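You operate a simulated robot arm through the tools that you are given. There is no shell and no other tool. Be economical: measure what you need, move in short steps, check, and stop when the job is done.

The job below is to be done with a simulated robot arm. You get a single attempt, and the scene is never put back.

## Task
Seat the blue probe in the port and offset the heat display to match.
Fine: turn the offset knob till heat and test display agree, probe in; park the black plug in the white plug holder meanwhile; probe and plug end where they began.
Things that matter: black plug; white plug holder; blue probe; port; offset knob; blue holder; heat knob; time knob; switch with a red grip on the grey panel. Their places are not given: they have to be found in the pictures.

It is judged by the outcome, as a careful person would: the job done as asked, and still so three seconds after it is handed in. It fails if anything else is knocked over, pushed out of place, dropped, spilled or broken.

## Robot
A 7-joint arm with a two-finger parallel gripper, fixed in place. Base frame: the origin is at the foot of the arm, x ahead of it, y to its left, z up. Units: m, degrees, N and s.
With the tool pointing down near the work surface it reaches from about 0.3 to 0.76 m from the base axis. Its first joint turns from -166.0 to 166.0 degrees. Payload 3.91 kg.
Tool frame: the origin (TCP) lies between the finger pads and is the grasp point; the fingertips stand 0.03 m ahead of it; z points along the fingers, y is the line along which they close. Largest opening 0.11 m; finger width 0.02, thickness 0.01; the body of the gripper, 0.048 by 0.112 m, starts 0.055 m behind the TCP.
Orientation is told as [roll, pitch, yaw] about the base's x, y, z axes, in that order, counted from this pose: with the fingers straight down and closing along the base's y, the tool's x points along the base's -x, its y along +y and its z along -z.

## Interface
- The arm moves only by the tool drive_tool. Its argument "deltas" is a list of rows, each a list of 7 numbers: the turn, a rotation vector about the base's x, y, z in degrees, then the shift along the base's x, y, z in m, then the opening, from 0 (shut) to 1 (fully open). In form: [[ax, ay, az, tx, ty, tz, fingers], ...]. A call has 1 to 8 rows; each row shifts and turns the commanded pose from where the row before left it. A row lasts 0.2 s, in which the tool goes at most 0.05 m and 8.6 degrees; a call with a longer step from one row to the next is refused whole, and so is a gripper value outside its range. Where a pose cannot be reached the arm comes as near as it can. A force on the tool above 40 N (or 10 N above the force at the start of the call, whichever is more), or a blocked arm, ends the call early, and 0.2 s more pass. Each finger travels about 0.153 m/s and halts on what it meets, pressing with about 44 N; the grip force reading is that of the motor and also rises with nothing between the fingers. The clock runs only during rows and for 0.2 s after the last one: add rows that do not move to give the fingers time. The reply holds the time, the measured pose of the TCP, the force on the tool along the base axes, the opening and the grip force, in the units named above and with some noise, and new pictures: "views" is both (left out), scene, wrist or none.
- Cameras (640 x 400 px; columns grow to the right, rows downward): "scene" is fixed at [0.4015, -0.5007, 1.5483]; the picture's right is [0.98, -0.21, 0.00], its down [-0.09, -0.43, -0.90] and it looks along [0.19, 0.88, -0.44] (base axes); focal length 344 px, centre (320, 200). "wrist" rides on the gripper at [-0.036, 0, -0.057] in the tool frame; the picture's right is [0.00, -1.00, 0.00], its down [0.97, 0.00, -0.24] and it looks along [0.24, 0.00, 0.97] (tool axes); focal length 218 px, centre (320, 200).
- slide_trunk(by): slides the trunk up (or, below 0, down) by that many m; the arm rides with it, the base frame stays. It gives what a move gives, with no picture.
- point_at(camera, pixels): for up to 12 pixels [column, row] of the newest picture of that camera ("zoom" is the newest enlarged one), the place [x, y, z] in the base frame of the surface seen there, good to about 0.002 m. The clock stands still meanwhile.
- close_up(camera, box): a new picture of the part [left, top, right, bottom] of that camera's present view, enlarged. The clock stands still meanwhile.
- hand_in(): hands the job in; it is judged then, once.

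Keep the steps short. Do not move on a guess: measure, check each grasp and each placing, and mend mistakes. In all there are 80 turns and 170 pictures (those below and enlarged ones count). Leave the gripper open and the arm clear of the work at the hand-in unless told otherwise, and finish with a single line.

The tools are called after "Request:" by a JSON object that holds its "method" and its "body". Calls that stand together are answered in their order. drive_tool: Moves the arm, as the interface text tells. Its arguments: {"type":"object","properties":{"deltas":{"type":"array","items":{"type":"array","items":{"type":"number"}}},"views":{"type":"string","enum":["both","scene","wrist","none"]}},"required":["deltas"]} The other tools are called the same way: slide_trunk (by) slides the trunk up or down; point_at (camera, pixels) gives the place of the surface under pixels of a picture; close_up (camera, box) takes an enlarged picture of a part of a camera's view; hand_in () hands the job in.

At the start:

```text
clock: 0.0
ee_pos: [0.4113, 0.0148, 1.367]
orientation: [0.0, -0.1, -0.1]
ft_force: [-0.2, -1.0, -0.7]
finger_gap: 0.1098
gripper_force: 0.0
trunk travel left (down, up): [-0.575, 0.035]
```

scene: 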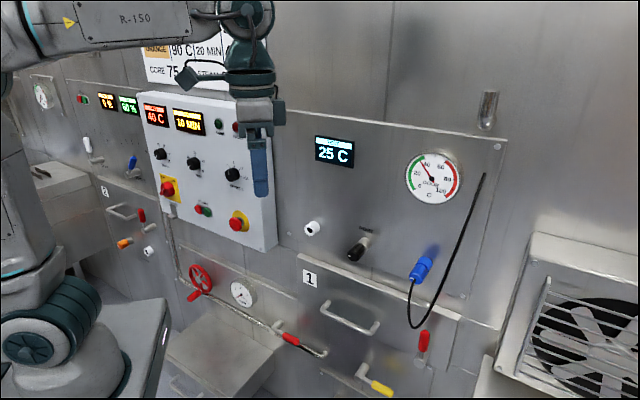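
wrist: 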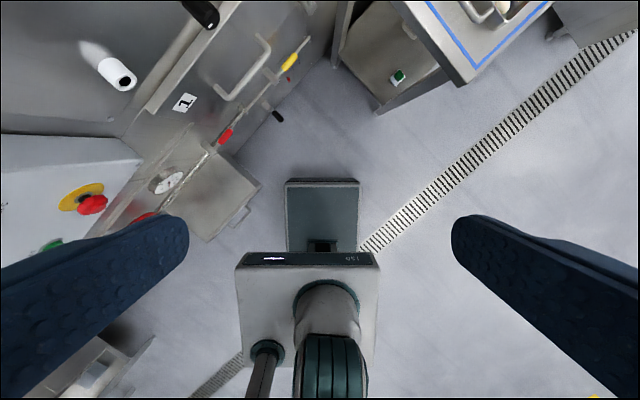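

I see a wall panel with displays, a grey panel with knobs, a blue probe and a black plug. I'll enlarge the relevant areas first.

Request:
{"method": "close_up", "body": {"camera": "scene", "box": [280, 110, 520, 260]}}

Request:
{"method": "close_up", "body": {"camera": "scene", "box": [130, 80, 290, 250]}}

Request:
{"method": "close_up", "body": {"camera": "scene", "box": [280, 190, 450, 300]}}

```text
2.67 times, centred on (400, 185) of scene
```

zoom: 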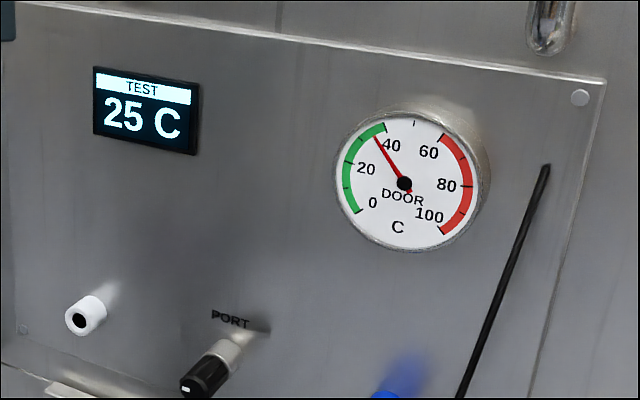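

```text
2.35 times, centred on (210, 165) of scene
```

zoom: 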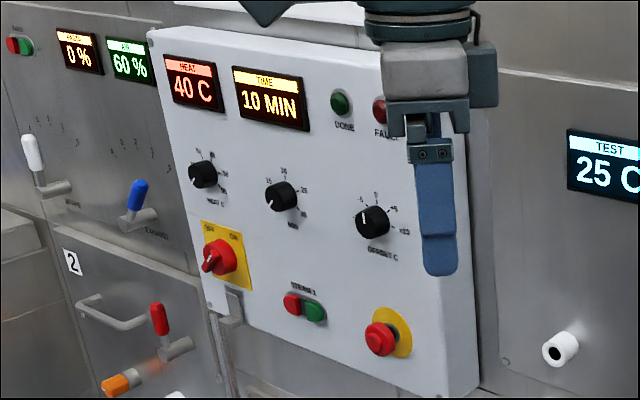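

```text
3.64 times, centred on (365, 245) of scene
```

zoom: 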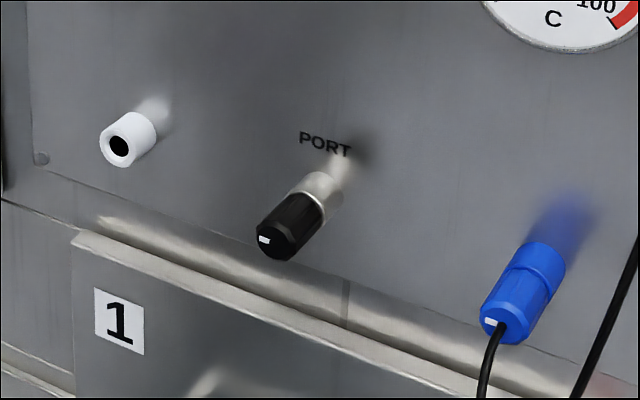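

Next I'll measure points on the last enlargement: holder, port plug, probe and wall.

Request:
{"method": "point_at", "body": {"camera": "zoom", "pixels": [[120, 145], [108, 128], [145, 128], [265, 240], [290, 225], [322, 188], [345, 165], [525, 285], [500, 325], [545, 258], [450, 100], [230, 60]]}}

Request:
{"method": "point_at", "body": {"camera": "scene", "pixels": [[160, 154], [193, 162], [232, 174], [240, 190], [160, 190], [166, 188], [205, 210], [236, 224], [270, 240], [170, 120], [484, 176], [412, 328]]}}

Request:
{"method": "close_up", "body": {"camera": "scene", "box": [140, 140, 260, 215]}}

Request:
{"method": "close_up", "body": {"camera": "scene", "box": [320, 210, 400, 260]}}

Request:
{"method": "close_up", "body": {"camera": "scene", "box": [380, 160, 510, 340]}}

```text
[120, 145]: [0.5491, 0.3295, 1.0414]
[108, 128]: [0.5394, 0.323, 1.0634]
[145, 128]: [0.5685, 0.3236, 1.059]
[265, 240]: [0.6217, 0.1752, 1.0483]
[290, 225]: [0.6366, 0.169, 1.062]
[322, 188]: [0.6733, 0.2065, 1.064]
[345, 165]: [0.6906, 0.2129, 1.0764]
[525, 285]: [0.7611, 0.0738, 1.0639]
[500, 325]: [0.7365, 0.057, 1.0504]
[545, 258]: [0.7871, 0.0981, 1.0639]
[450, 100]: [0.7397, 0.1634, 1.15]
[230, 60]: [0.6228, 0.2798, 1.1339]
```

```text
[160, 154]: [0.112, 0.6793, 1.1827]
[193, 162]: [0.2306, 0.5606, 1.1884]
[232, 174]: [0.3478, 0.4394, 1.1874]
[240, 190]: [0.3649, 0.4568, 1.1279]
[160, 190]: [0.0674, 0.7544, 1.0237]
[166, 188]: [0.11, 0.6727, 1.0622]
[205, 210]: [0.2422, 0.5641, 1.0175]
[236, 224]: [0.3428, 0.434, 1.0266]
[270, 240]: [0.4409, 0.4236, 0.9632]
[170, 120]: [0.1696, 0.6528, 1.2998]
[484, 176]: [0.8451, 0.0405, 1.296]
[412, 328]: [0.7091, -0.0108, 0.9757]
```

```text
5.33 times, centred on (200, 178) of scene
```

zoom: 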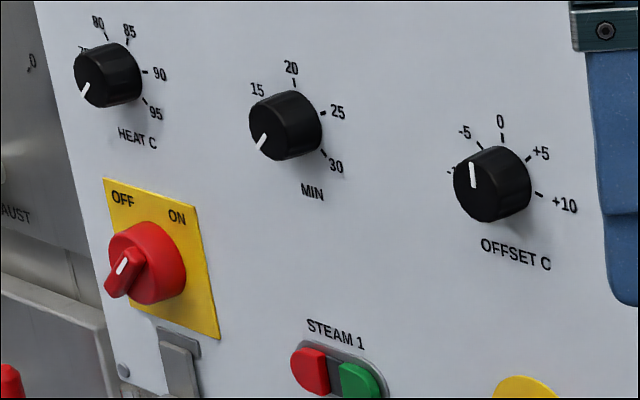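

```text
8.00 times, centred on (360, 235) of scene
```

zoom: 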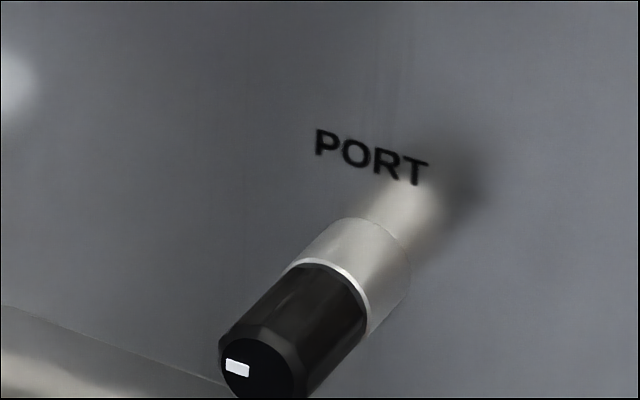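

```text
2.22 times, centred on (445, 250) of scene
```

zoom: 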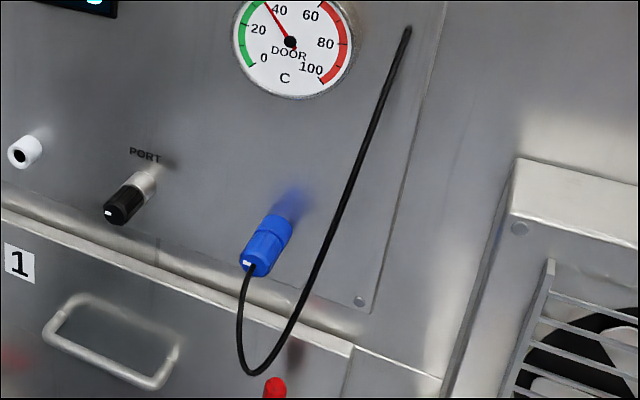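

Wall plane is about x+y=0.903 (45° wall) and the box face is x+y≈0.822. The port axis is horizontal along (0.707, 0.707). I'll turn the tool to point at the wall with fingers closing horizontally, starting with the 45° yaw.

Request:
{"method": "drive_tool", "body": {"deltas": [[0, 0, 7.5, 0, 0, 0, 1], [0, 0, 7.5, 0, 0, 0, 1], [0, 0, 7.5, 0, 0, 0, 1], [0, 0, 7.5, 0, 0, 0, 1], [0, 0, 7.5, 0, 0, 0, 1], [0, 0, 7.5, 0, 0, 0, 1], [5.785, -5.785, 0, 0, 0, 0, 1], [5.785, -5.785, 0, 0, 0, 0, 1]], "views": "scene"}}

```text
clock: 1.8
ee_pos: [0.4115, 0.0137, 1.3668]
orientation: [-0.1, -16.4, 44.9]
ft_force: [-0.5, -0.3, -0.2]
finger_gap: 0.1102
gripper_force: 0.1
trunk travel left (down, up): [-0.575, 0.035]
```

scene: 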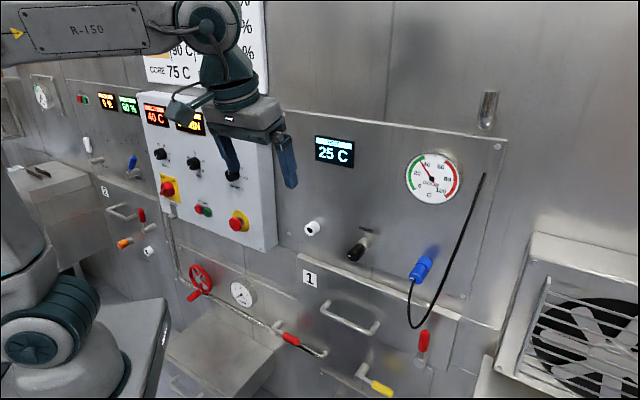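

Turning as expected. I'll continue the pitch towards the wall.

Request:
{"method": "drive_tool", "body": {"deltas": [[5.785, -5.785, 0, 0.01, 0, 0, 1], [5.785, -5.785, 0, 0.01, 0, 0, 1], [5.785, -5.785, 0, 0.01, 0, 0, 1], [5.785, -5.785, 0, 0.01, 0, 0, 1], [5.785, -5.785, 0, 0.01, 0, 0, 1], [5.785, -5.785, 0, 0.01, 0, 0, 1], [5.785, -5.785, 0, 0.01, 0, 0, 1], [5.785, -5.785, 0, 0.01, 0, 0, 1]]}}

```text
clock: 3.6
ee_pos: [0.4923, 0.0146, 1.3663]
orientation: [-0.1, -82.0, 45.1]
ft_force: [-0.6, 0.1, -0.1]
finger_gap: 0.11
gripper_force: 0.0
trunk travel left (down, up): [-0.575, 0.035]
```

scene: 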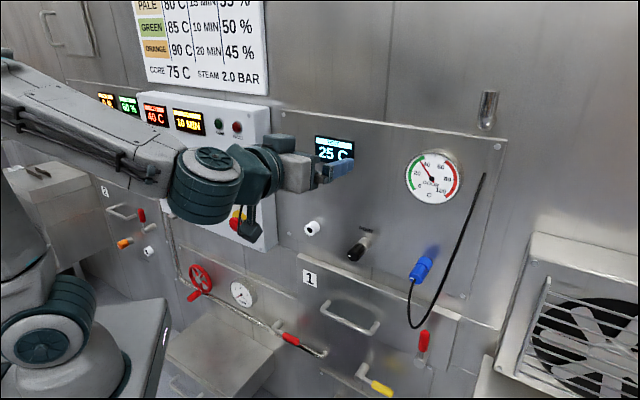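
wrist: 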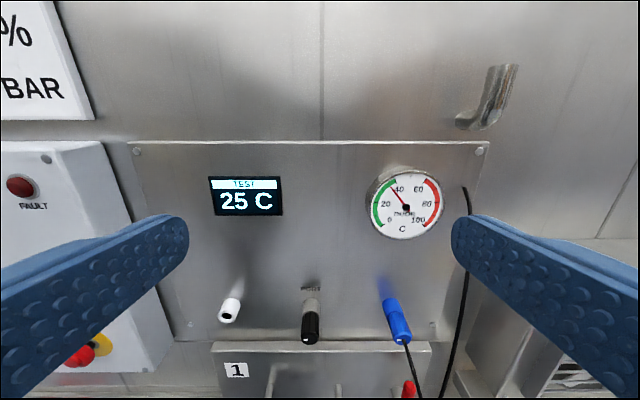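

Last 8° of pitch, then lower the trunk 0.25 so the plug comes into view at tool height.

Request:
{"method": "drive_tool", "body": {"deltas": [[5.73, -5.73, 0, 0, 0, 0, 1], [0, 0, 0, 0, 0, 0, 1]], "views": "none"}}

Request:
{"method": "slide_trunk", "body": {"by": -0.24}}

Request:
{"method": "drive_tool", "body": {"deltas": [[0, 0, 0, 0.0, 0, 0, 1]]}}

```text
clock: 4.2
ee_pos: [0.4918, 0.0159, 1.3668]
orientation: [-157.2, -89.9, -157.9]
ft_force: [0.1, 0.1, 0.9]
finger_gap: 0.1101
gripper_force: 0.1
trunk travel left (down, up): [-0.575, 0.035]
```

```text
clock: 6.7
ee_pos: [0.4917, 0.0167, 1.126]
orientation: [-12.2, -90.0, 57.1]
ft_force: [-0.1, 0.2, 0.7]
finger_gap: 0.1105
gripper_force: 0.0
trunk travel left (down, up): [-0.335, 0.275]
```

```text
clock: 7.1
ee_pos: [0.4919, 0.0164, 1.127]
orientation: [-16.1, -90.0, 61.1]
ft_force: [-0.5, -0.9, 0.5]
finger_gap: 0.1096
gripper_force: 0.1
trunk travel left (down, up): [-0.335, 0.275]
```

scene: 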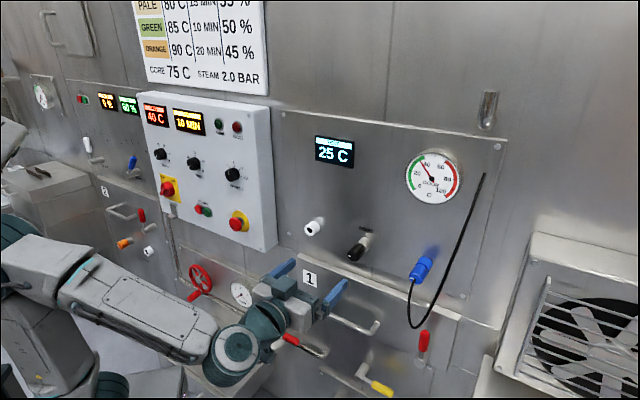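
wrist: 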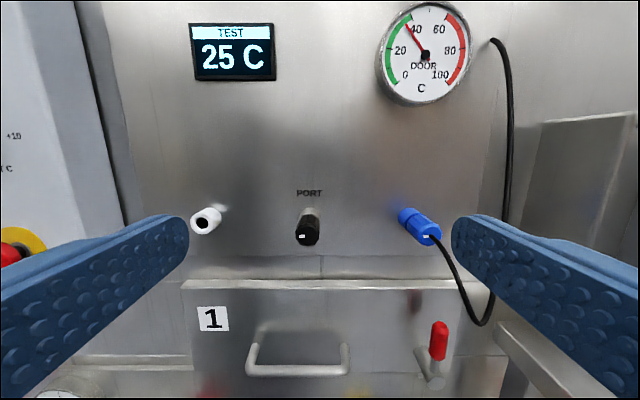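

Clear frontal view. I'll enlarge and measure the plug (305,230), holder (205,220) and probe (420,225).

Request:
{"method": "close_up", "body": {"camera": "wrist", "box": [180, 170, 460, 345]}}

```text
2.29 times, centred on (320, 258) of wrist
```

zoom: 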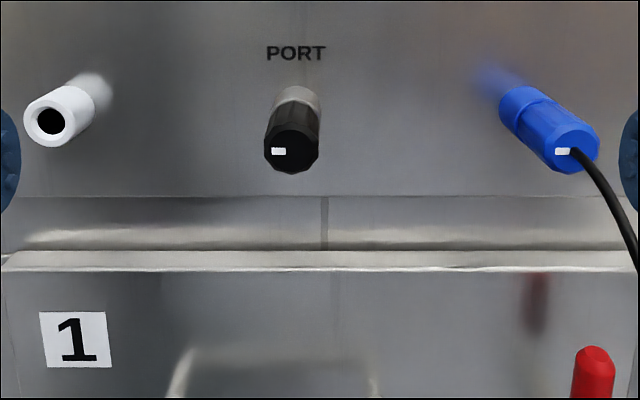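

Request:
{"method": "point_at", "body": {"camera": "zoom", "pixels": [[291, 152], [265, 152], [318, 152], [292, 172], [293, 112], [296, 95], [30, 120], [70, 125], [50, 145], [55, 93], [95, 85], [50, 121]]}}

Request:
{"method": "point_at", "body": {"camera": "zoom", "pixels": [[576, 140], [556, 150], [597, 152], [574, 172], [560, 130], [545, 115], [532, 98], [520, 92], [510, 115], [200, 150], [400, 150], [590, 190]]}}

```text
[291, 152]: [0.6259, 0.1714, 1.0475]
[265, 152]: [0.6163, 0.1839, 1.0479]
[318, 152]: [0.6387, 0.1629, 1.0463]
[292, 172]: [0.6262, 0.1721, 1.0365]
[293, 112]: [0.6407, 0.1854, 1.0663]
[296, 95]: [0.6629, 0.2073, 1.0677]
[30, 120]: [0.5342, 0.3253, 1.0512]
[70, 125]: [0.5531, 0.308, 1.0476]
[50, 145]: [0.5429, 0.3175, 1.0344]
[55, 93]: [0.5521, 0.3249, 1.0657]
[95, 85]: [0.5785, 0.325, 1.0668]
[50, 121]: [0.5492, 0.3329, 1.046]
```

```text
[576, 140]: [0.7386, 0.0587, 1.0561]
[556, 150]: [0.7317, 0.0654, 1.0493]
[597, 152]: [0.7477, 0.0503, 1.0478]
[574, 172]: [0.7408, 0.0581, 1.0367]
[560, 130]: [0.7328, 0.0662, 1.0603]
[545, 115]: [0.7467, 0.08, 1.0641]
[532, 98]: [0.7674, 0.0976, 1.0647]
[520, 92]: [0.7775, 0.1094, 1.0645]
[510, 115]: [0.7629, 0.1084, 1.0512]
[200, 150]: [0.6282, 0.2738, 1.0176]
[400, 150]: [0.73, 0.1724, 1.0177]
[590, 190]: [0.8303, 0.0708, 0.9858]
```

Axes (u = along the wall, n = into it): holder u=0.1605, port/plug u=0.321, probe u=0.482, all at z≈1.0505. The plug face is at n=0.564 and the collars reach n≈0.608. I'll move in front of the plug.

Request:
{"method": "drive_tool", "body": {"deltas": [[0, 0, 0, -0.0054, 0.0054, -0.0383, 1], [0, 0, 0, -0.0054, 0.0054, -0.0383, 1], [0, 0, 0, 0.02, 0.02, 0, 1], [0, 0, 0, 0.02, 0.02, 0, 1], [0, 0, 0, 0.02, 0.02, 0, 1], [0, 0, 0, 0.02, 0.02, 0, 1], [0, 0, 0, 0, 0, 0, 1]]}}

```text
clock: 8.7
ee_pos: [0.5599, 0.1055, 1.0513]
orientation: [13.9, -89.9, 31.1]
ft_force: [-0.1, 0.1, 0.1]
finger_gap: 0.1101
gripper_force: 0.1
trunk travel left (down, up): [-0.335, 0.275]
```

scene: 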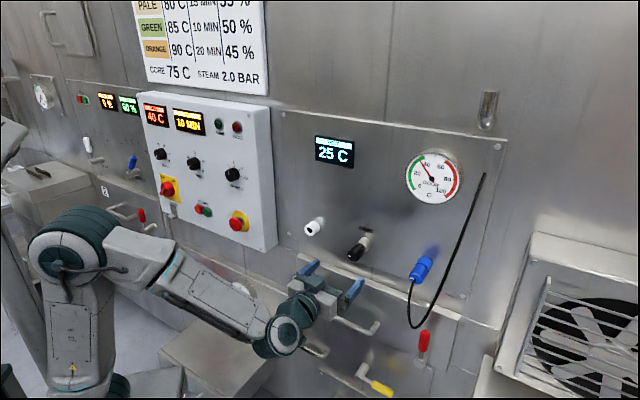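
wrist: 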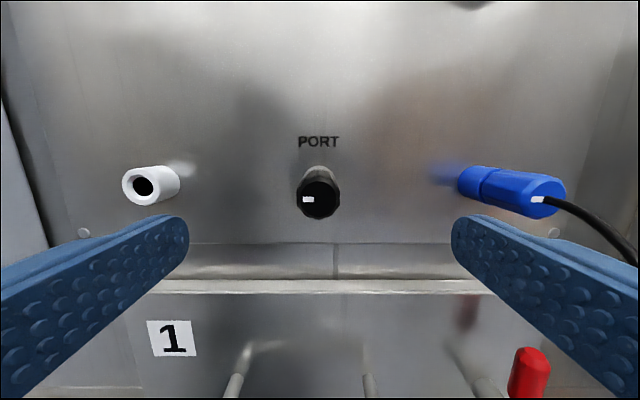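

Centred. I'll re-measure the plug, the black/grey boundary and the collars from here.

Request:
{"method": "close_up", "body": {"camera": "wrist", "box": [280, 150, 360, 230]}}

Request:
{"method": "point_at", "body": {"camera": "wrist", "pixels": [[318, 200], [299, 200], [337, 200], [319, 216], [318, 180], [318, 172], [134, 175], [143, 203], [480, 180], [495, 180], [155, 185], [123, 187]]}}

```text
5.00 times, centred on (320, 190) of wrist
```

zoom: 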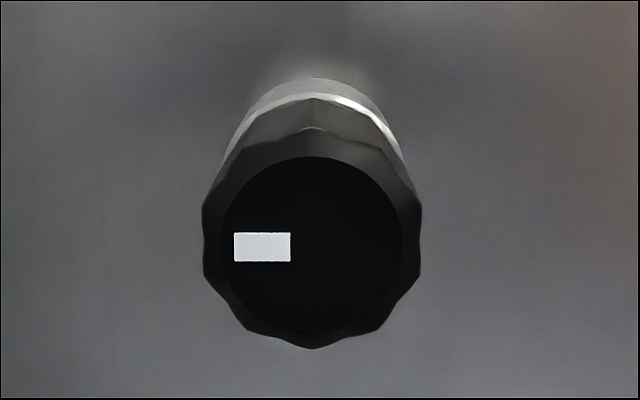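

```text
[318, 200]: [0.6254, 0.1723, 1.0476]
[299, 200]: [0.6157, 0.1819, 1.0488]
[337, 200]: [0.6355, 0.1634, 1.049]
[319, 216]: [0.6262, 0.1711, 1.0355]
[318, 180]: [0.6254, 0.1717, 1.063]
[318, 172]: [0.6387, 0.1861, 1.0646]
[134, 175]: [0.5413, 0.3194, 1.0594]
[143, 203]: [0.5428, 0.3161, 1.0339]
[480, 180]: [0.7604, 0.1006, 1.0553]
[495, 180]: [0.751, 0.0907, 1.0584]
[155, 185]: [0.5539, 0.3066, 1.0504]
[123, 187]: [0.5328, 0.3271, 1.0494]
```

Plug axis is u≈0.321, z≈1.050. I'll advance 0.0995 along the axis so the fingertips reach n≈0.600, just short of the collar.

Request:
{"method": "drive_tool", "body": {"deltas": [[0, 0, 0, 0.0176, 0.0176, -0.001, 1], [0, 0, 0, 0.0176, 0.0176, 0, 1], [0, 0, 0, 0.0176, 0.0176, 0, 1], [0, 0, 0, 0.0176, 0.0176, 0, 1], [0, 0, 0, 0, 0, 0, 1]]}}

```text
clock: 9.9
ee_pos: [0.6317, 0.1771, 1.0505]
orientation: [4.7, -89.9, 40.3]
ft_force: [-0.1, 1.1, 0.4]
finger_gap: 0.1103
gripper_force: 0.0
trunk travel left (down, up): [-0.335, 0.275]
```

scene: 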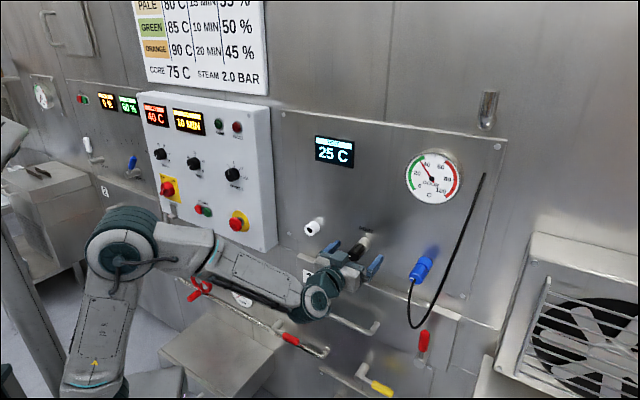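
wrist: 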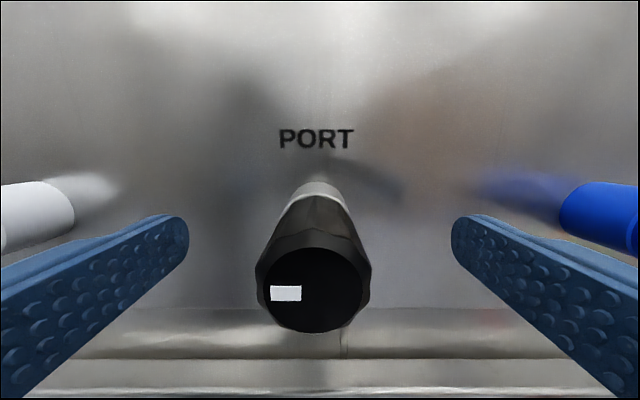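

Request:
{"method": "point_at", "body": {"camera": "wrist", "pixels": [[320, 183], [320, 190], [320, 198], [320, 210], [320, 230], [60, 210], [580, 200]]}}

Request:
{"method": "close_up", "body": {"camera": "wrist", "box": [240, 160, 400, 260]}}

```text
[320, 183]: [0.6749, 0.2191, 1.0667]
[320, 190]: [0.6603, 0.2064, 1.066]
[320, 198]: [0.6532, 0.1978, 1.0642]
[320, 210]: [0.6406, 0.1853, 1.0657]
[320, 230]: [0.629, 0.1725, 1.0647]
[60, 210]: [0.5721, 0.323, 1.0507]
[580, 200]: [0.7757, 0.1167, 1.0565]
```

```text
4.00 times, centred on (320, 210) of wrist
```

zoom: 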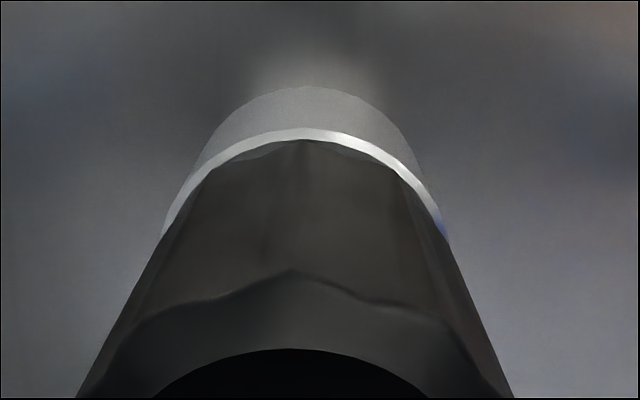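

The black/collar boundary is at n≈0.607 and the tips are at 0.602, so I'll close on the plug.

Request:
{"method": "drive_tool", "body": {"deltas": [[0, 0, 0, 0, 0, 0, 0.5], [0, 0, 0, 0, 0, 0, 0.2], [0, 0, 0, 0, 0, 0, 0.2], [0, 0, 0, 0, 0, 0, 0], [0, 0, 0, 0, 0, 0, 0]]}}

```text
clock: 11.1
ee_pos: [0.6311, 0.1784, 1.0515]
orientation: [-44.8, -89.9, 89.9]
ft_force: [-8.1, 5.3, -2.0]
finger_gap: 0.0309
gripper_force: 44.6
trunk travel left (down, up): [-0.335, 0.275]
```

scene: 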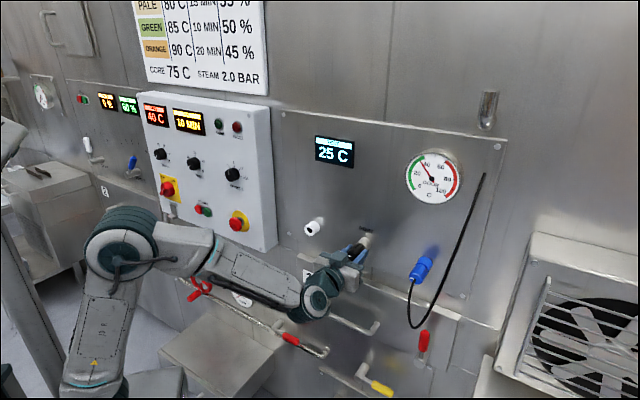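
wrist: 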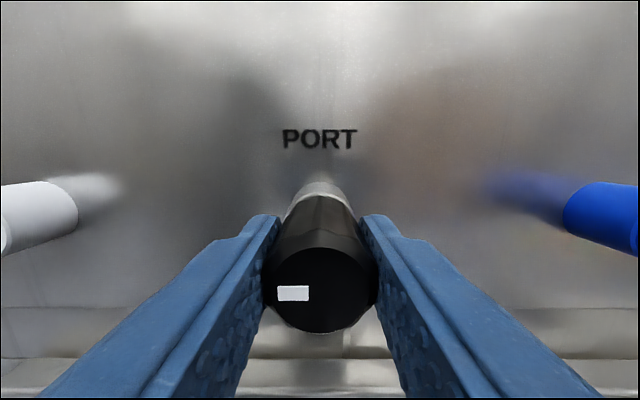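

Grip holds at 0.031 m. A small side force suggests the axis is at u≈0.320, so I'll relax by 1 mm and pull straight out in small steps.

Request:
{"method": "drive_tool", "body": {"deltas": [[0, 0, 0, -0.001, 0.001, 0.0005, 0], [0, 0, 0, -0.005, -0.005, 0, 0], [0, 0, 0, -0.007, -0.007, 0, 0], [0, 0, 0, -0.01, -0.01, 0, 0], [0, 0, 0, -0.015, -0.015, 0, 0], [0, 0, 0, -0.015, -0.015, 0, 0], [0, 0, 0, 0, 0, 0, 0]]}}

```text
clock: 12.7
ee_pos: [0.5766, 0.1254, 1.0526]
orientation: [127.1, -90.0, -82.2]
ft_force: [-0.4, 0.6, -1.4]
finger_gap: 0.0305
gripper_force: 44.1
trunk travel left (down, up): [-0.335, 0.275]
```

scene: 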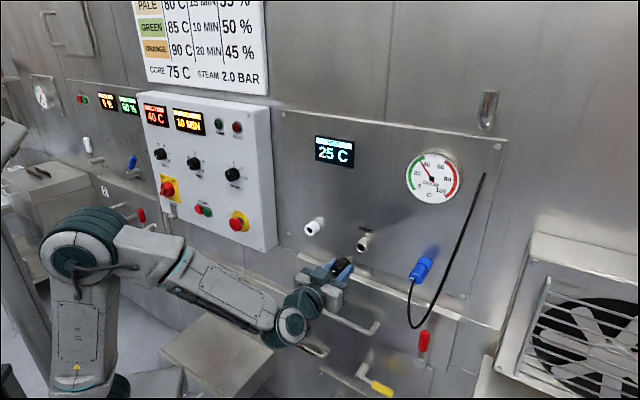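
wrist: 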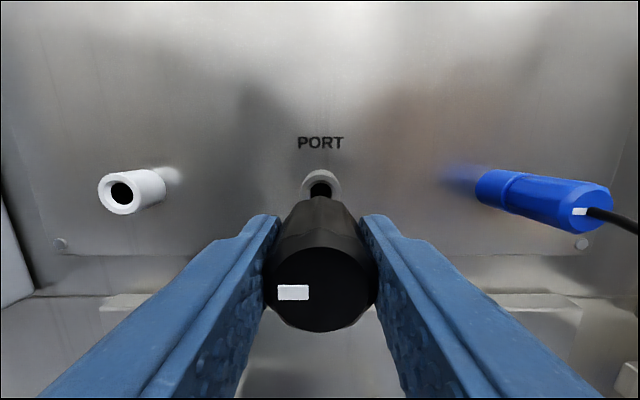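

The plug is out. I'll look at its pin and the port mouth.

Request:
{"method": "close_up", "body": {"camera": "scene", "box": [290, 210, 400, 320]}}

Request:
{"method": "point_at", "body": {"camera": "wrist", "pixels": [[320, 172], [302, 183], [338, 183], [110, 180], [122, 212], [99, 193], [145, 193]]}}

```text
3.64 times, centred on (345, 265) of scene
```

zoom: 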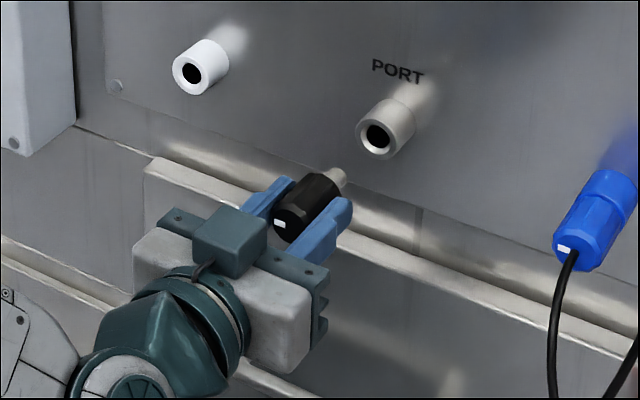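

```text
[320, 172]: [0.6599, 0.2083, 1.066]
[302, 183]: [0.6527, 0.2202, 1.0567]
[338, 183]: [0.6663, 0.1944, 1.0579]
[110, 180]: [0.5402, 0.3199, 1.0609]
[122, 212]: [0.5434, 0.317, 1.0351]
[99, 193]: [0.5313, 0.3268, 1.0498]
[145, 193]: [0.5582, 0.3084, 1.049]
```

Now a lateral move of −0.160 along the wall to line up with the white holder, stopping before insertion.

Request:
{"method": "drive_tool", "body": {"deltas": [[0, 0, 0, -0.02263, 0.02263, 0, 0], [0, 0, 0, -0.02263, 0.02263, 0, 0], [0, 0, 0, -0.02263, 0.02263, 0, 0], [0, 0, 0, -0.02263, 0.02263, 0, 0], [0, 0, 0, -0.02263, 0.02263, 0, 0], [0, 0, 0, 0, 0, 0, 0], [0, 0, 0, 0, 0, 0, 0]]}}

Request:
{"method": "close_up", "body": {"camera": "scene", "box": [250, 190, 360, 280]}}

Request:
{"method": "close_up", "body": {"camera": "wrist", "box": [240, 140, 400, 260]}}

```text
clock: 14.3
ee_pos: [0.4633, 0.2384, 1.049]
orientation: [3.4, -90.0, 41.5]
ft_force: [0.4, 0.6, -0.5]
finger_gap: 0.0307
gripper_force: 43.9
trunk travel left (down, up): [-0.335, 0.275]
```

scene: 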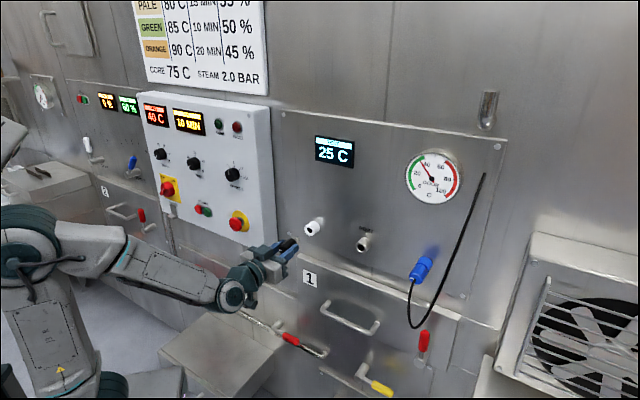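
wrist: 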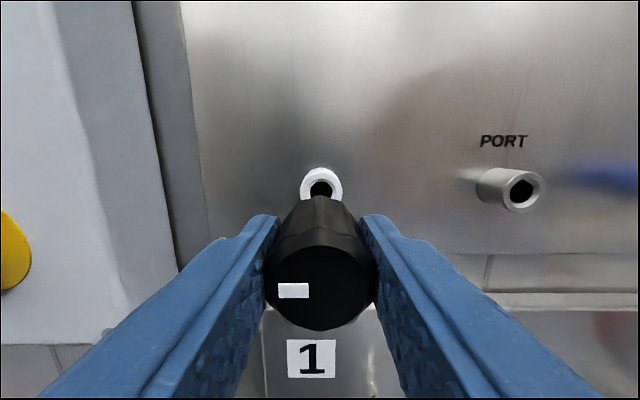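

```text
4.44 times, centred on (305, 235) of scene
```

zoom: 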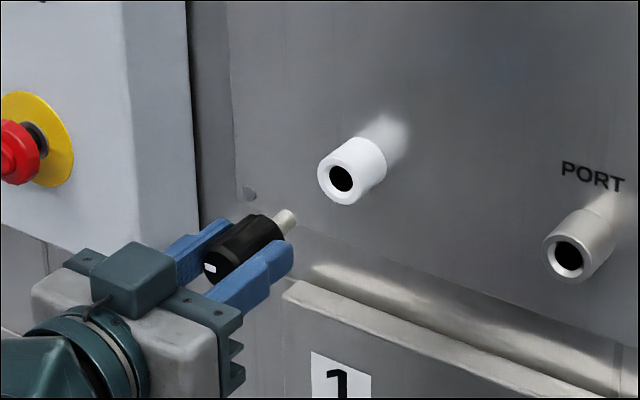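

```text
3.33 times, centred on (320, 200) of wrist
```

zoom: 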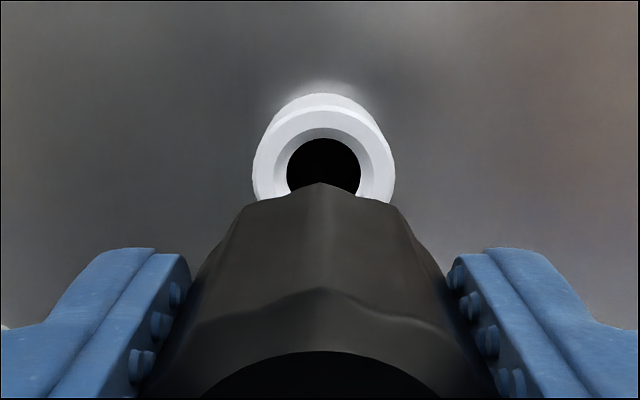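

Holder mouth centre is at column ~322 against 320.5 for the port, so I'll shift about +1 mm and advance 0.06 towards the seat, watching the force.

Request:
{"method": "drive_tool", "body": {"deltas": [[0, 0, 0, 0.0007, -0.0007, 0, 0], [0, 0, 0, 0.012, 0.012, 0, 0], [0, 0, 0, 0.012, 0.012, 0, 0], [0, 0, 0, 0.008, 0.008, 0, 0], [0, 0, 0, 0.005, 0.005, 0, 0], [0, 0, 0, 0.005, 0.005, 0, 0], [0, 0, 0, 0, 0, 0, 0]]}}

Request:
{"method": "close_up", "body": {"camera": "scene", "box": [250, 190, 360, 280]}}

```text
clock: 15.9
ee_pos: [0.5081, 0.2803, 1.0502]
orientation: [-58.8, -90.0, 103.8]
ft_force: [-0.2, -0.5, 0.7]
finger_gap: 0.0307
gripper_force: 44.3
trunk travel left (down, up): [-0.335, 0.275]
```

scene: 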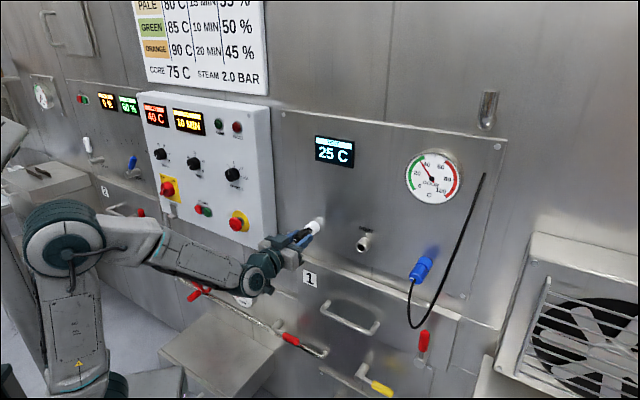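
wrist: 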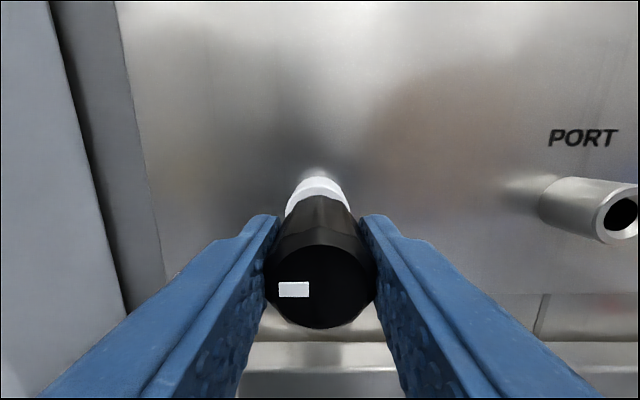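

```text
4.44 times, centred on (305, 235) of scene
```

zoom: 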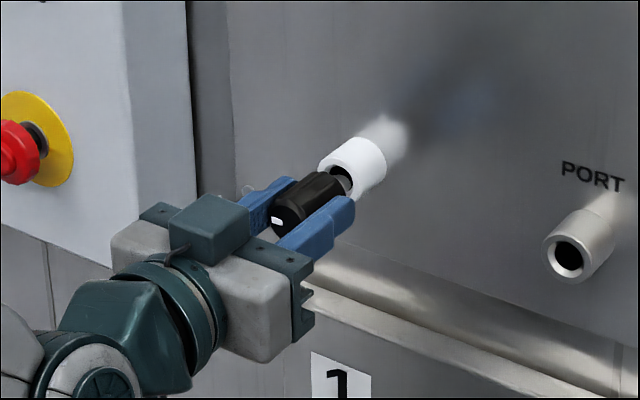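

The pin is entering with no force. About 0.0145 remains; I'll push on gently.

Request:
{"method": "drive_tool", "body": {"deltas": [[0, 0, 0, 0.004, 0.004, 0, 0], [0, 0, 0, 0.003, 0.003, 0, 0], [0, 0, 0, 0.002, 0.002, 0, 0], [0, 0, 0, 0.001, 0.001, 0, 0], [0, 0, 0, 0.0007, 0.0007, 0, 0], [0, 0, 0, 0, 0, 0, 0]], "views": "wrist"}}

Request:
{"method": "close_up", "body": {"camera": "wrist", "box": [240, 150, 400, 250]}}

```text
clock: 17.3
ee_pos: [0.5166, 0.2906, 1.0511]
orientation: [-150.7, -89.9, -164.3]
ft_force: [-18.0, -10.7, 0.0]
finger_gap: 0.0306
gripper_force: 43.7
trunk travel left (down, up): [-0.335, 0.275]
```

wrist: 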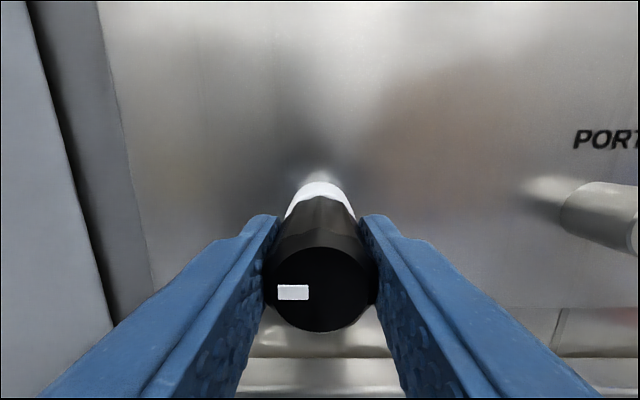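

```text
4.00 times, centred on (320, 200) of wrist
```

zoom: 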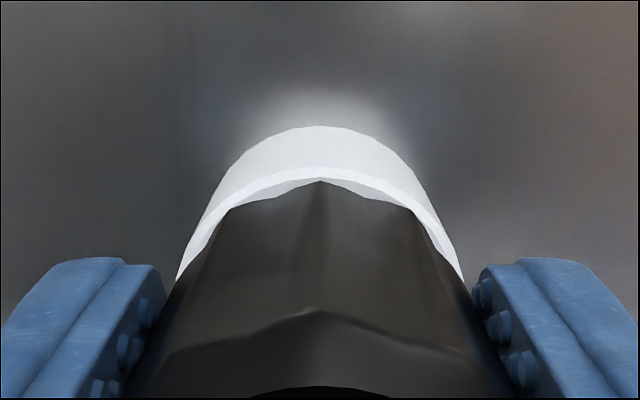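

The boundary is at row ~194, same as when seated in the port, with a 20 N stop force. One more millimetre to confirm the hard stop.

Request:
{"method": "drive_tool", "body": {"deltas": [[0, 0, 0, 0.001, 0.0003, 0, 0], [0, 0, 0, 0, 0, 0, 0]], "views": "none"}}

Request:
{"method": "point_at", "body": {"camera": "wrist", "pixels": [[320, 185], [320, 190], [320, 198], [320, 205], [320, 212], [318, 280]]}}

Request:
{"method": "close_up", "body": {"camera": "scene", "box": [270, 200, 350, 260]}}

```text
clock: 17.9
ee_pos: [0.5169, 0.2909, 1.0507]
orientation: [-101.4, -90.0, 146.6]
ft_force: [-25.4, -11.6, -4.0]
finger_gap: 0.0306
gripper_force: 43.6
trunk travel left (down, up): [-0.335, 0.275]
```

```text
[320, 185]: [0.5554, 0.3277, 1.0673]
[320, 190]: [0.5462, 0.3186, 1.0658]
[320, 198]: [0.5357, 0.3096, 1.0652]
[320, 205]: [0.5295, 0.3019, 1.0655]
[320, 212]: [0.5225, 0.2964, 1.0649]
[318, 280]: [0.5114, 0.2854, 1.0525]
```

```text
6.67 times, centred on (310, 230) of scene
```

zoom: 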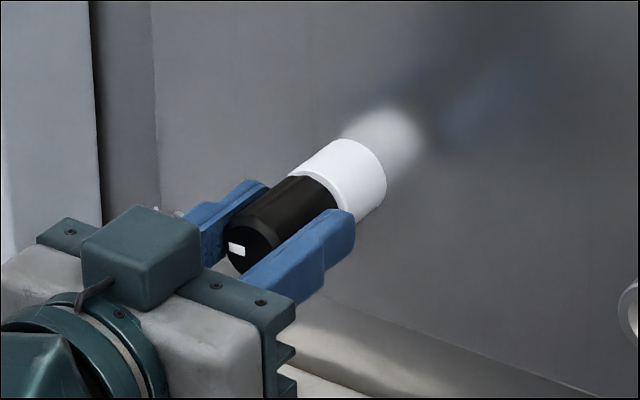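

Plug face is at n=0.563, as it was in the port, so it's seated. I'll relax the push, open, and back off.

Request:
{"method": "drive_tool", "body": {"deltas": [[0, 0, 0, -0.0018, -0.0004, 0, 0], [0, 0, 0, 0, 0, 0, 0.4], [0, 0, 0, 0, 0, 0, 0.7], [0, 0, 0, 0, 0, 0, 0.8], [0, 0, 0, -0.015, -0.015, 0, 0.8], [0, 0, 0, -0.025, -0.025, 0, 0.8], [0, 0, 0, -0.03, -0.03, 0, 0.8]], "views": "both"}}

```text
clock: 19.5
ee_pos: [0.4476, 0.222, 1.0495]
orientation: [31.2, -89.9, 13.8]
ft_force: [-0.1, -0.6, 0.1]
finger_gap: 0.0879
gripper_force: 0.0
trunk travel left (down, up): [-0.335, 0.275]
```

scene: 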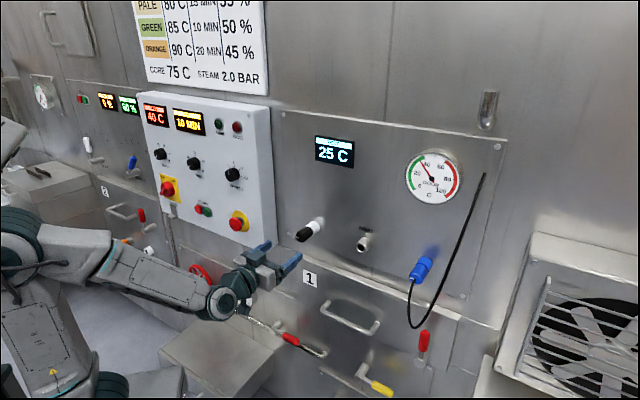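
wrist: 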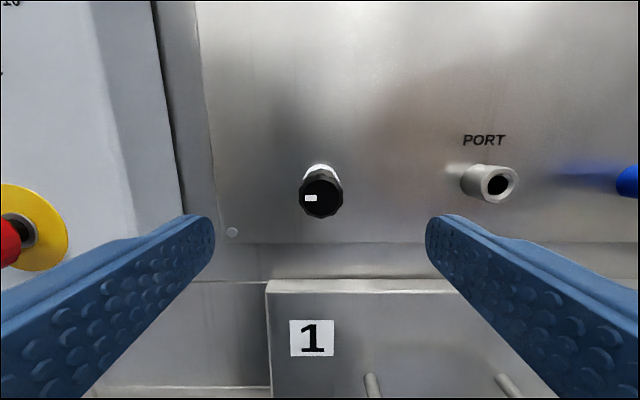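

The plug stays parked. I'll move along the wall towards the probe and stop a bit short at u≈0.40 and n≈0.44 to inspect the cable.

Request:
{"method": "drive_tool", "body": {"deltas": [[0, 0, 0, -0.02, -0.02, 0, 0.8], [0, 0, 0, 0.029, -0.029, 0, 0.8], [0, 0, 0, 0.029, -0.029, 0, 0.8], [0, 0, 0, 0.029, -0.029, 0, 0.8], [0, 0, 0, 0.029, -0.029, 0, 0.8], [0, 0, 0, 0.029, -0.029, 0, 0.8], [0, 0, 0, 0.029, -0.029, 0, 0.8], [0, 0, 0, 0, 0, 0, 0.8]]}}

Request:
{"method": "close_up", "body": {"camera": "wrist", "box": [320, 140, 560, 340]}}

```text
clock: 21.3
ee_pos: [0.6035, 0.027, 1.0504]
orientation: [-10.8, -90.0, 55.8]
ft_force: [0.1, -0.5, -0.7]
finger_gap: 0.0881
gripper_force: 0.0
out of reach, approached as far as the arm can: row 1
trunk travel left (down, up): [-0.335, 0.275]
```

scene: 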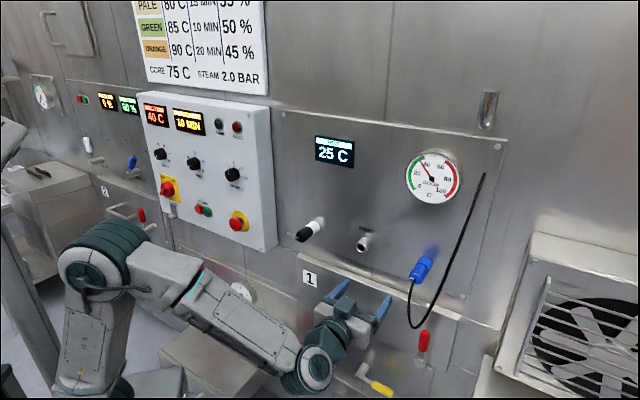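
wrist: 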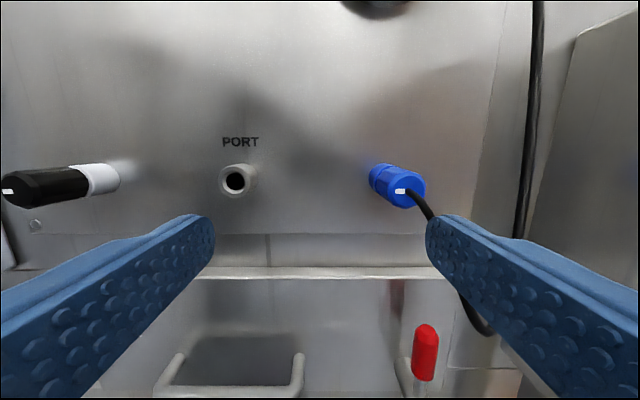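

```text
2.00 times, centred on (440, 240) of wrist
```

zoom: 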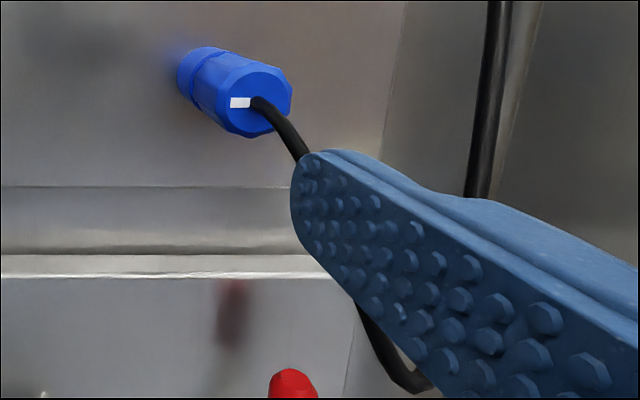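

The cable leaves the probe face down and to the right. I'll measure points along it and on the probe.

Request:
{"method": "point_at", "body": {"camera": "zoom", "pixels": [[270, 110], [283, 124], [297, 145], [370, 335], [400, 375], [480, 150], [490, 60], [257, 128], [262, 62], [290, 100], [222, 52], [205, 60]]}}

Request:
{"method": "point_at", "body": {"camera": "scene", "pixels": [[411, 284], [408, 300], [409, 318], [418, 328], [430, 320], [445, 295], [460, 250]]}}

```text
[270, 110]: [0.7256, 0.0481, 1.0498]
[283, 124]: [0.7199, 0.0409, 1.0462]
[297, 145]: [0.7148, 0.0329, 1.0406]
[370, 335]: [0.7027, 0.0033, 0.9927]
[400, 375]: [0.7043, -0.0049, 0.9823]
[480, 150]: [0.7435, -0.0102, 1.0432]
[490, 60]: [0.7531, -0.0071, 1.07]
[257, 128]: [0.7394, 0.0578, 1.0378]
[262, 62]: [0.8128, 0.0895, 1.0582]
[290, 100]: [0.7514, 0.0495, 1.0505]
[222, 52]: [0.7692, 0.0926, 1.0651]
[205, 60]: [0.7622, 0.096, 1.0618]
```

```text
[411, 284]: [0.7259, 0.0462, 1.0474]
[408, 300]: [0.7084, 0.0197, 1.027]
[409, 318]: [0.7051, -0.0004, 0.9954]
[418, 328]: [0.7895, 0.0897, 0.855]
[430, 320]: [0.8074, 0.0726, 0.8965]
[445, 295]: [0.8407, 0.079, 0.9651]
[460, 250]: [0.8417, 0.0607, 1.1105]
```

The return cable rises at u≈0.533, n≈0.52. I'll narrow the fingers to 0.042, align at u≈0.481, and plan to grip only the front 18 mm (TCP n≈0.553), which keeps clear of the cable.

Request:
{"method": "drive_tool", "body": {"deltas": [[0, 0, 0, 0, 0, 0, 0.4], [0, 0, 0, 0.026, -0.026, 0, 0.4], [0, 0, 0, 0.026, -0.026, 0, 0.4], [0, 0, 0, 0, 0, 0, 0.4]], "views": "wrist"}}

Request:
{"method": "close_up", "body": {"camera": "wrist", "box": [240, 140, 400, 260]}}

```text
clock: 22.3
ee_pos: [0.6567, -0.0234, 1.0498]
orientation: [-6.9, -90.0, 52.0]
ft_force: [-1.2, -0.7, 0.3]
finger_gap: 0.0439
gripper_force: 0.1
trunk travel left (down, up): [-0.335, 0.275]
```

wrist: 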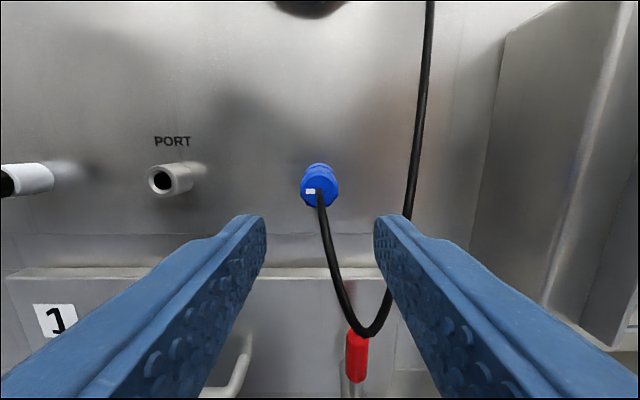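

```text
3.33 times, centred on (320, 200) of wrist
```

zoom: 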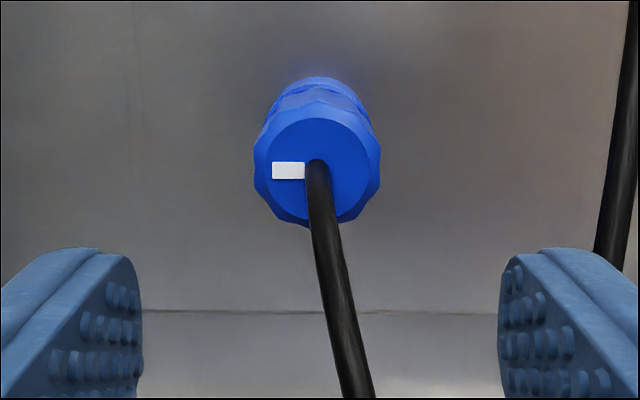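

Aligned (probe centre column ≈319.5). I'll advance 0.105.

Request:
{"method": "drive_tool", "body": {"deltas": [[0, 0, 0, 0.0186, 0.0186, 0, 0.4], [0, 0, 0, 0.0186, 0.0186, 0, 0.4], [0, 0, 0, 0.0186, 0.0186, 0, 0.4], [0, 0, 0, 0.0186, 0.0186, 0, 0.4], [0, 0, 0, 0, 0, 0, 0.4]]}}

Request:
{"method": "close_up", "body": {"camera": "scene", "box": [370, 220, 490, 340]}}

```text
clock: 23.5
ee_pos: [0.7318, 0.0506, 1.0502]
orientation: [26.3, -90.0, 18.8]
ft_force: [0.4, -0.1, 0.4]
finger_gap: 0.0438
gripper_force: 0.1
trunk travel left (down, up): [-0.335, 0.275]
```

scene: 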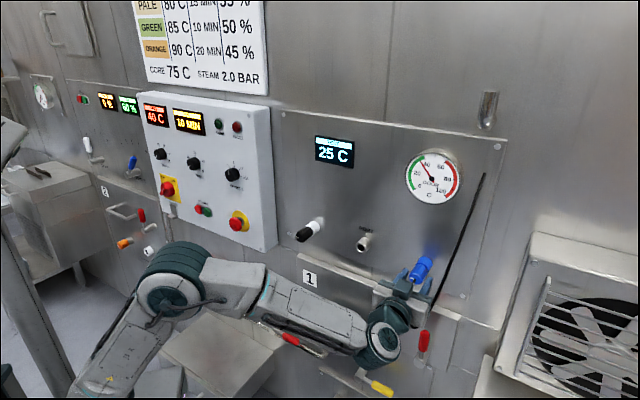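
wrist: 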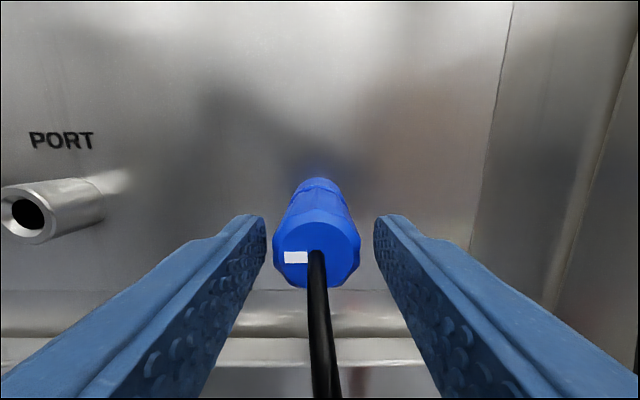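

```text
3.33 times, centred on (430, 280) of scene
```

zoom: 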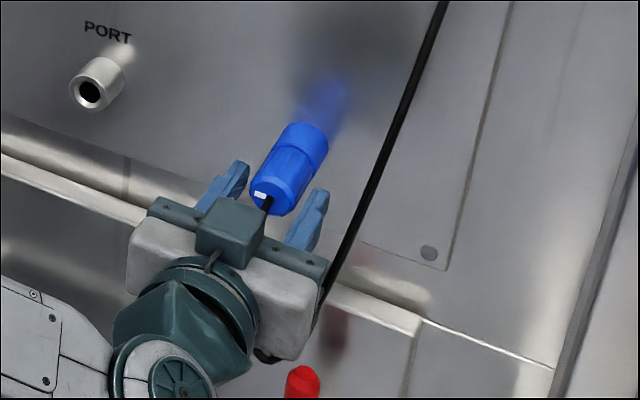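

The cable hangs free between and below the fingers. Closing on the probe.

Request:
{"method": "drive_tool", "body": {"deltas": [[0, 0, 0, -0.0005, 0.0005, 0, 0.3], [0, 0, 0, 0, 0, 0, 0.2], [0, 0, 0, 0, 0, 0, 0], [0, 0, 0, 0, 0, 0, 0]], "views": "wrist"}}

```text
clock: 24.5
ee_pos: [0.7304, 0.0517, 1.0517]
orientation: [-13.2, -89.9, 58.2]
ft_force: [-1.9, 0.7, 0.1]
finger_gap: 0.0305
gripper_force: 43.7
trunk travel left (down, up): [-0.335, 0.275]
```

wrist: 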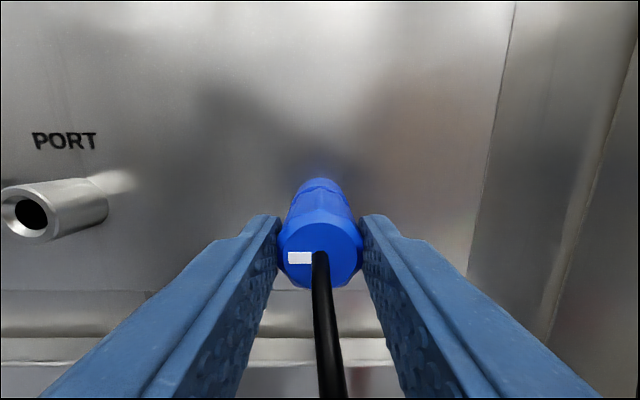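

Gripped at 0.0305 with little side force (seated TCP n≈0.553, u≈0.480). Pulling straight out about 0.07.

Request:
{"method": "drive_tool", "body": {"deltas": [[0, 0, 0, -0.005, -0.005, 0, 0], [0, 0, 0, -0.007, -0.007, 0, 0], [0, 0, 0, -0.01, -0.01, 0, 0], [0, 0, 0, -0.015, -0.015, 0, 0], [0, 0, 0, -0.015, -0.015, 0, 0], [0, 0, 0, 0, 0, 0, 0]]}}

Request:
{"method": "close_up", "body": {"camera": "scene", "box": [370, 220, 490, 340]}}

```text
clock: 25.9
ee_pos: [0.6789, -0.0021, 1.0534]
orientation: [-49.6, -90.0, 94.5]
ft_force: [-0.4, -0.2, 1.0]
finger_gap: 0.0305
gripper_force: 44.3
trunk travel left (down, up): [-0.335, 0.275]
```

scene: 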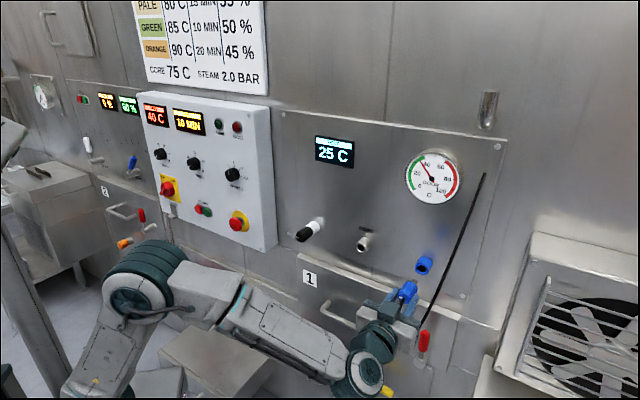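
wrist: 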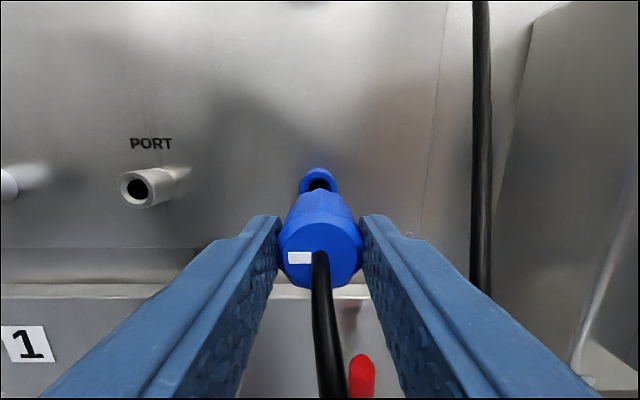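

```text
3.33 times, centred on (430, 280) of scene
```

zoom: 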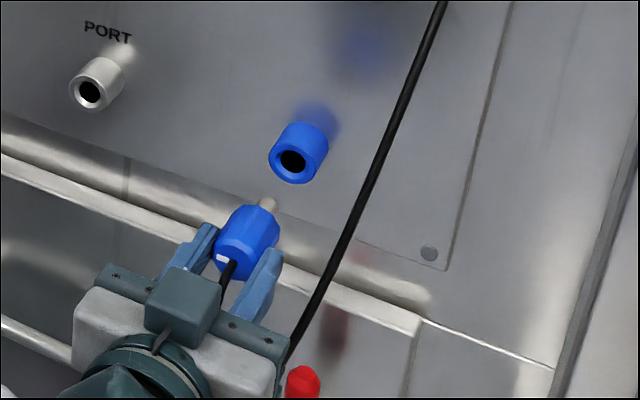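

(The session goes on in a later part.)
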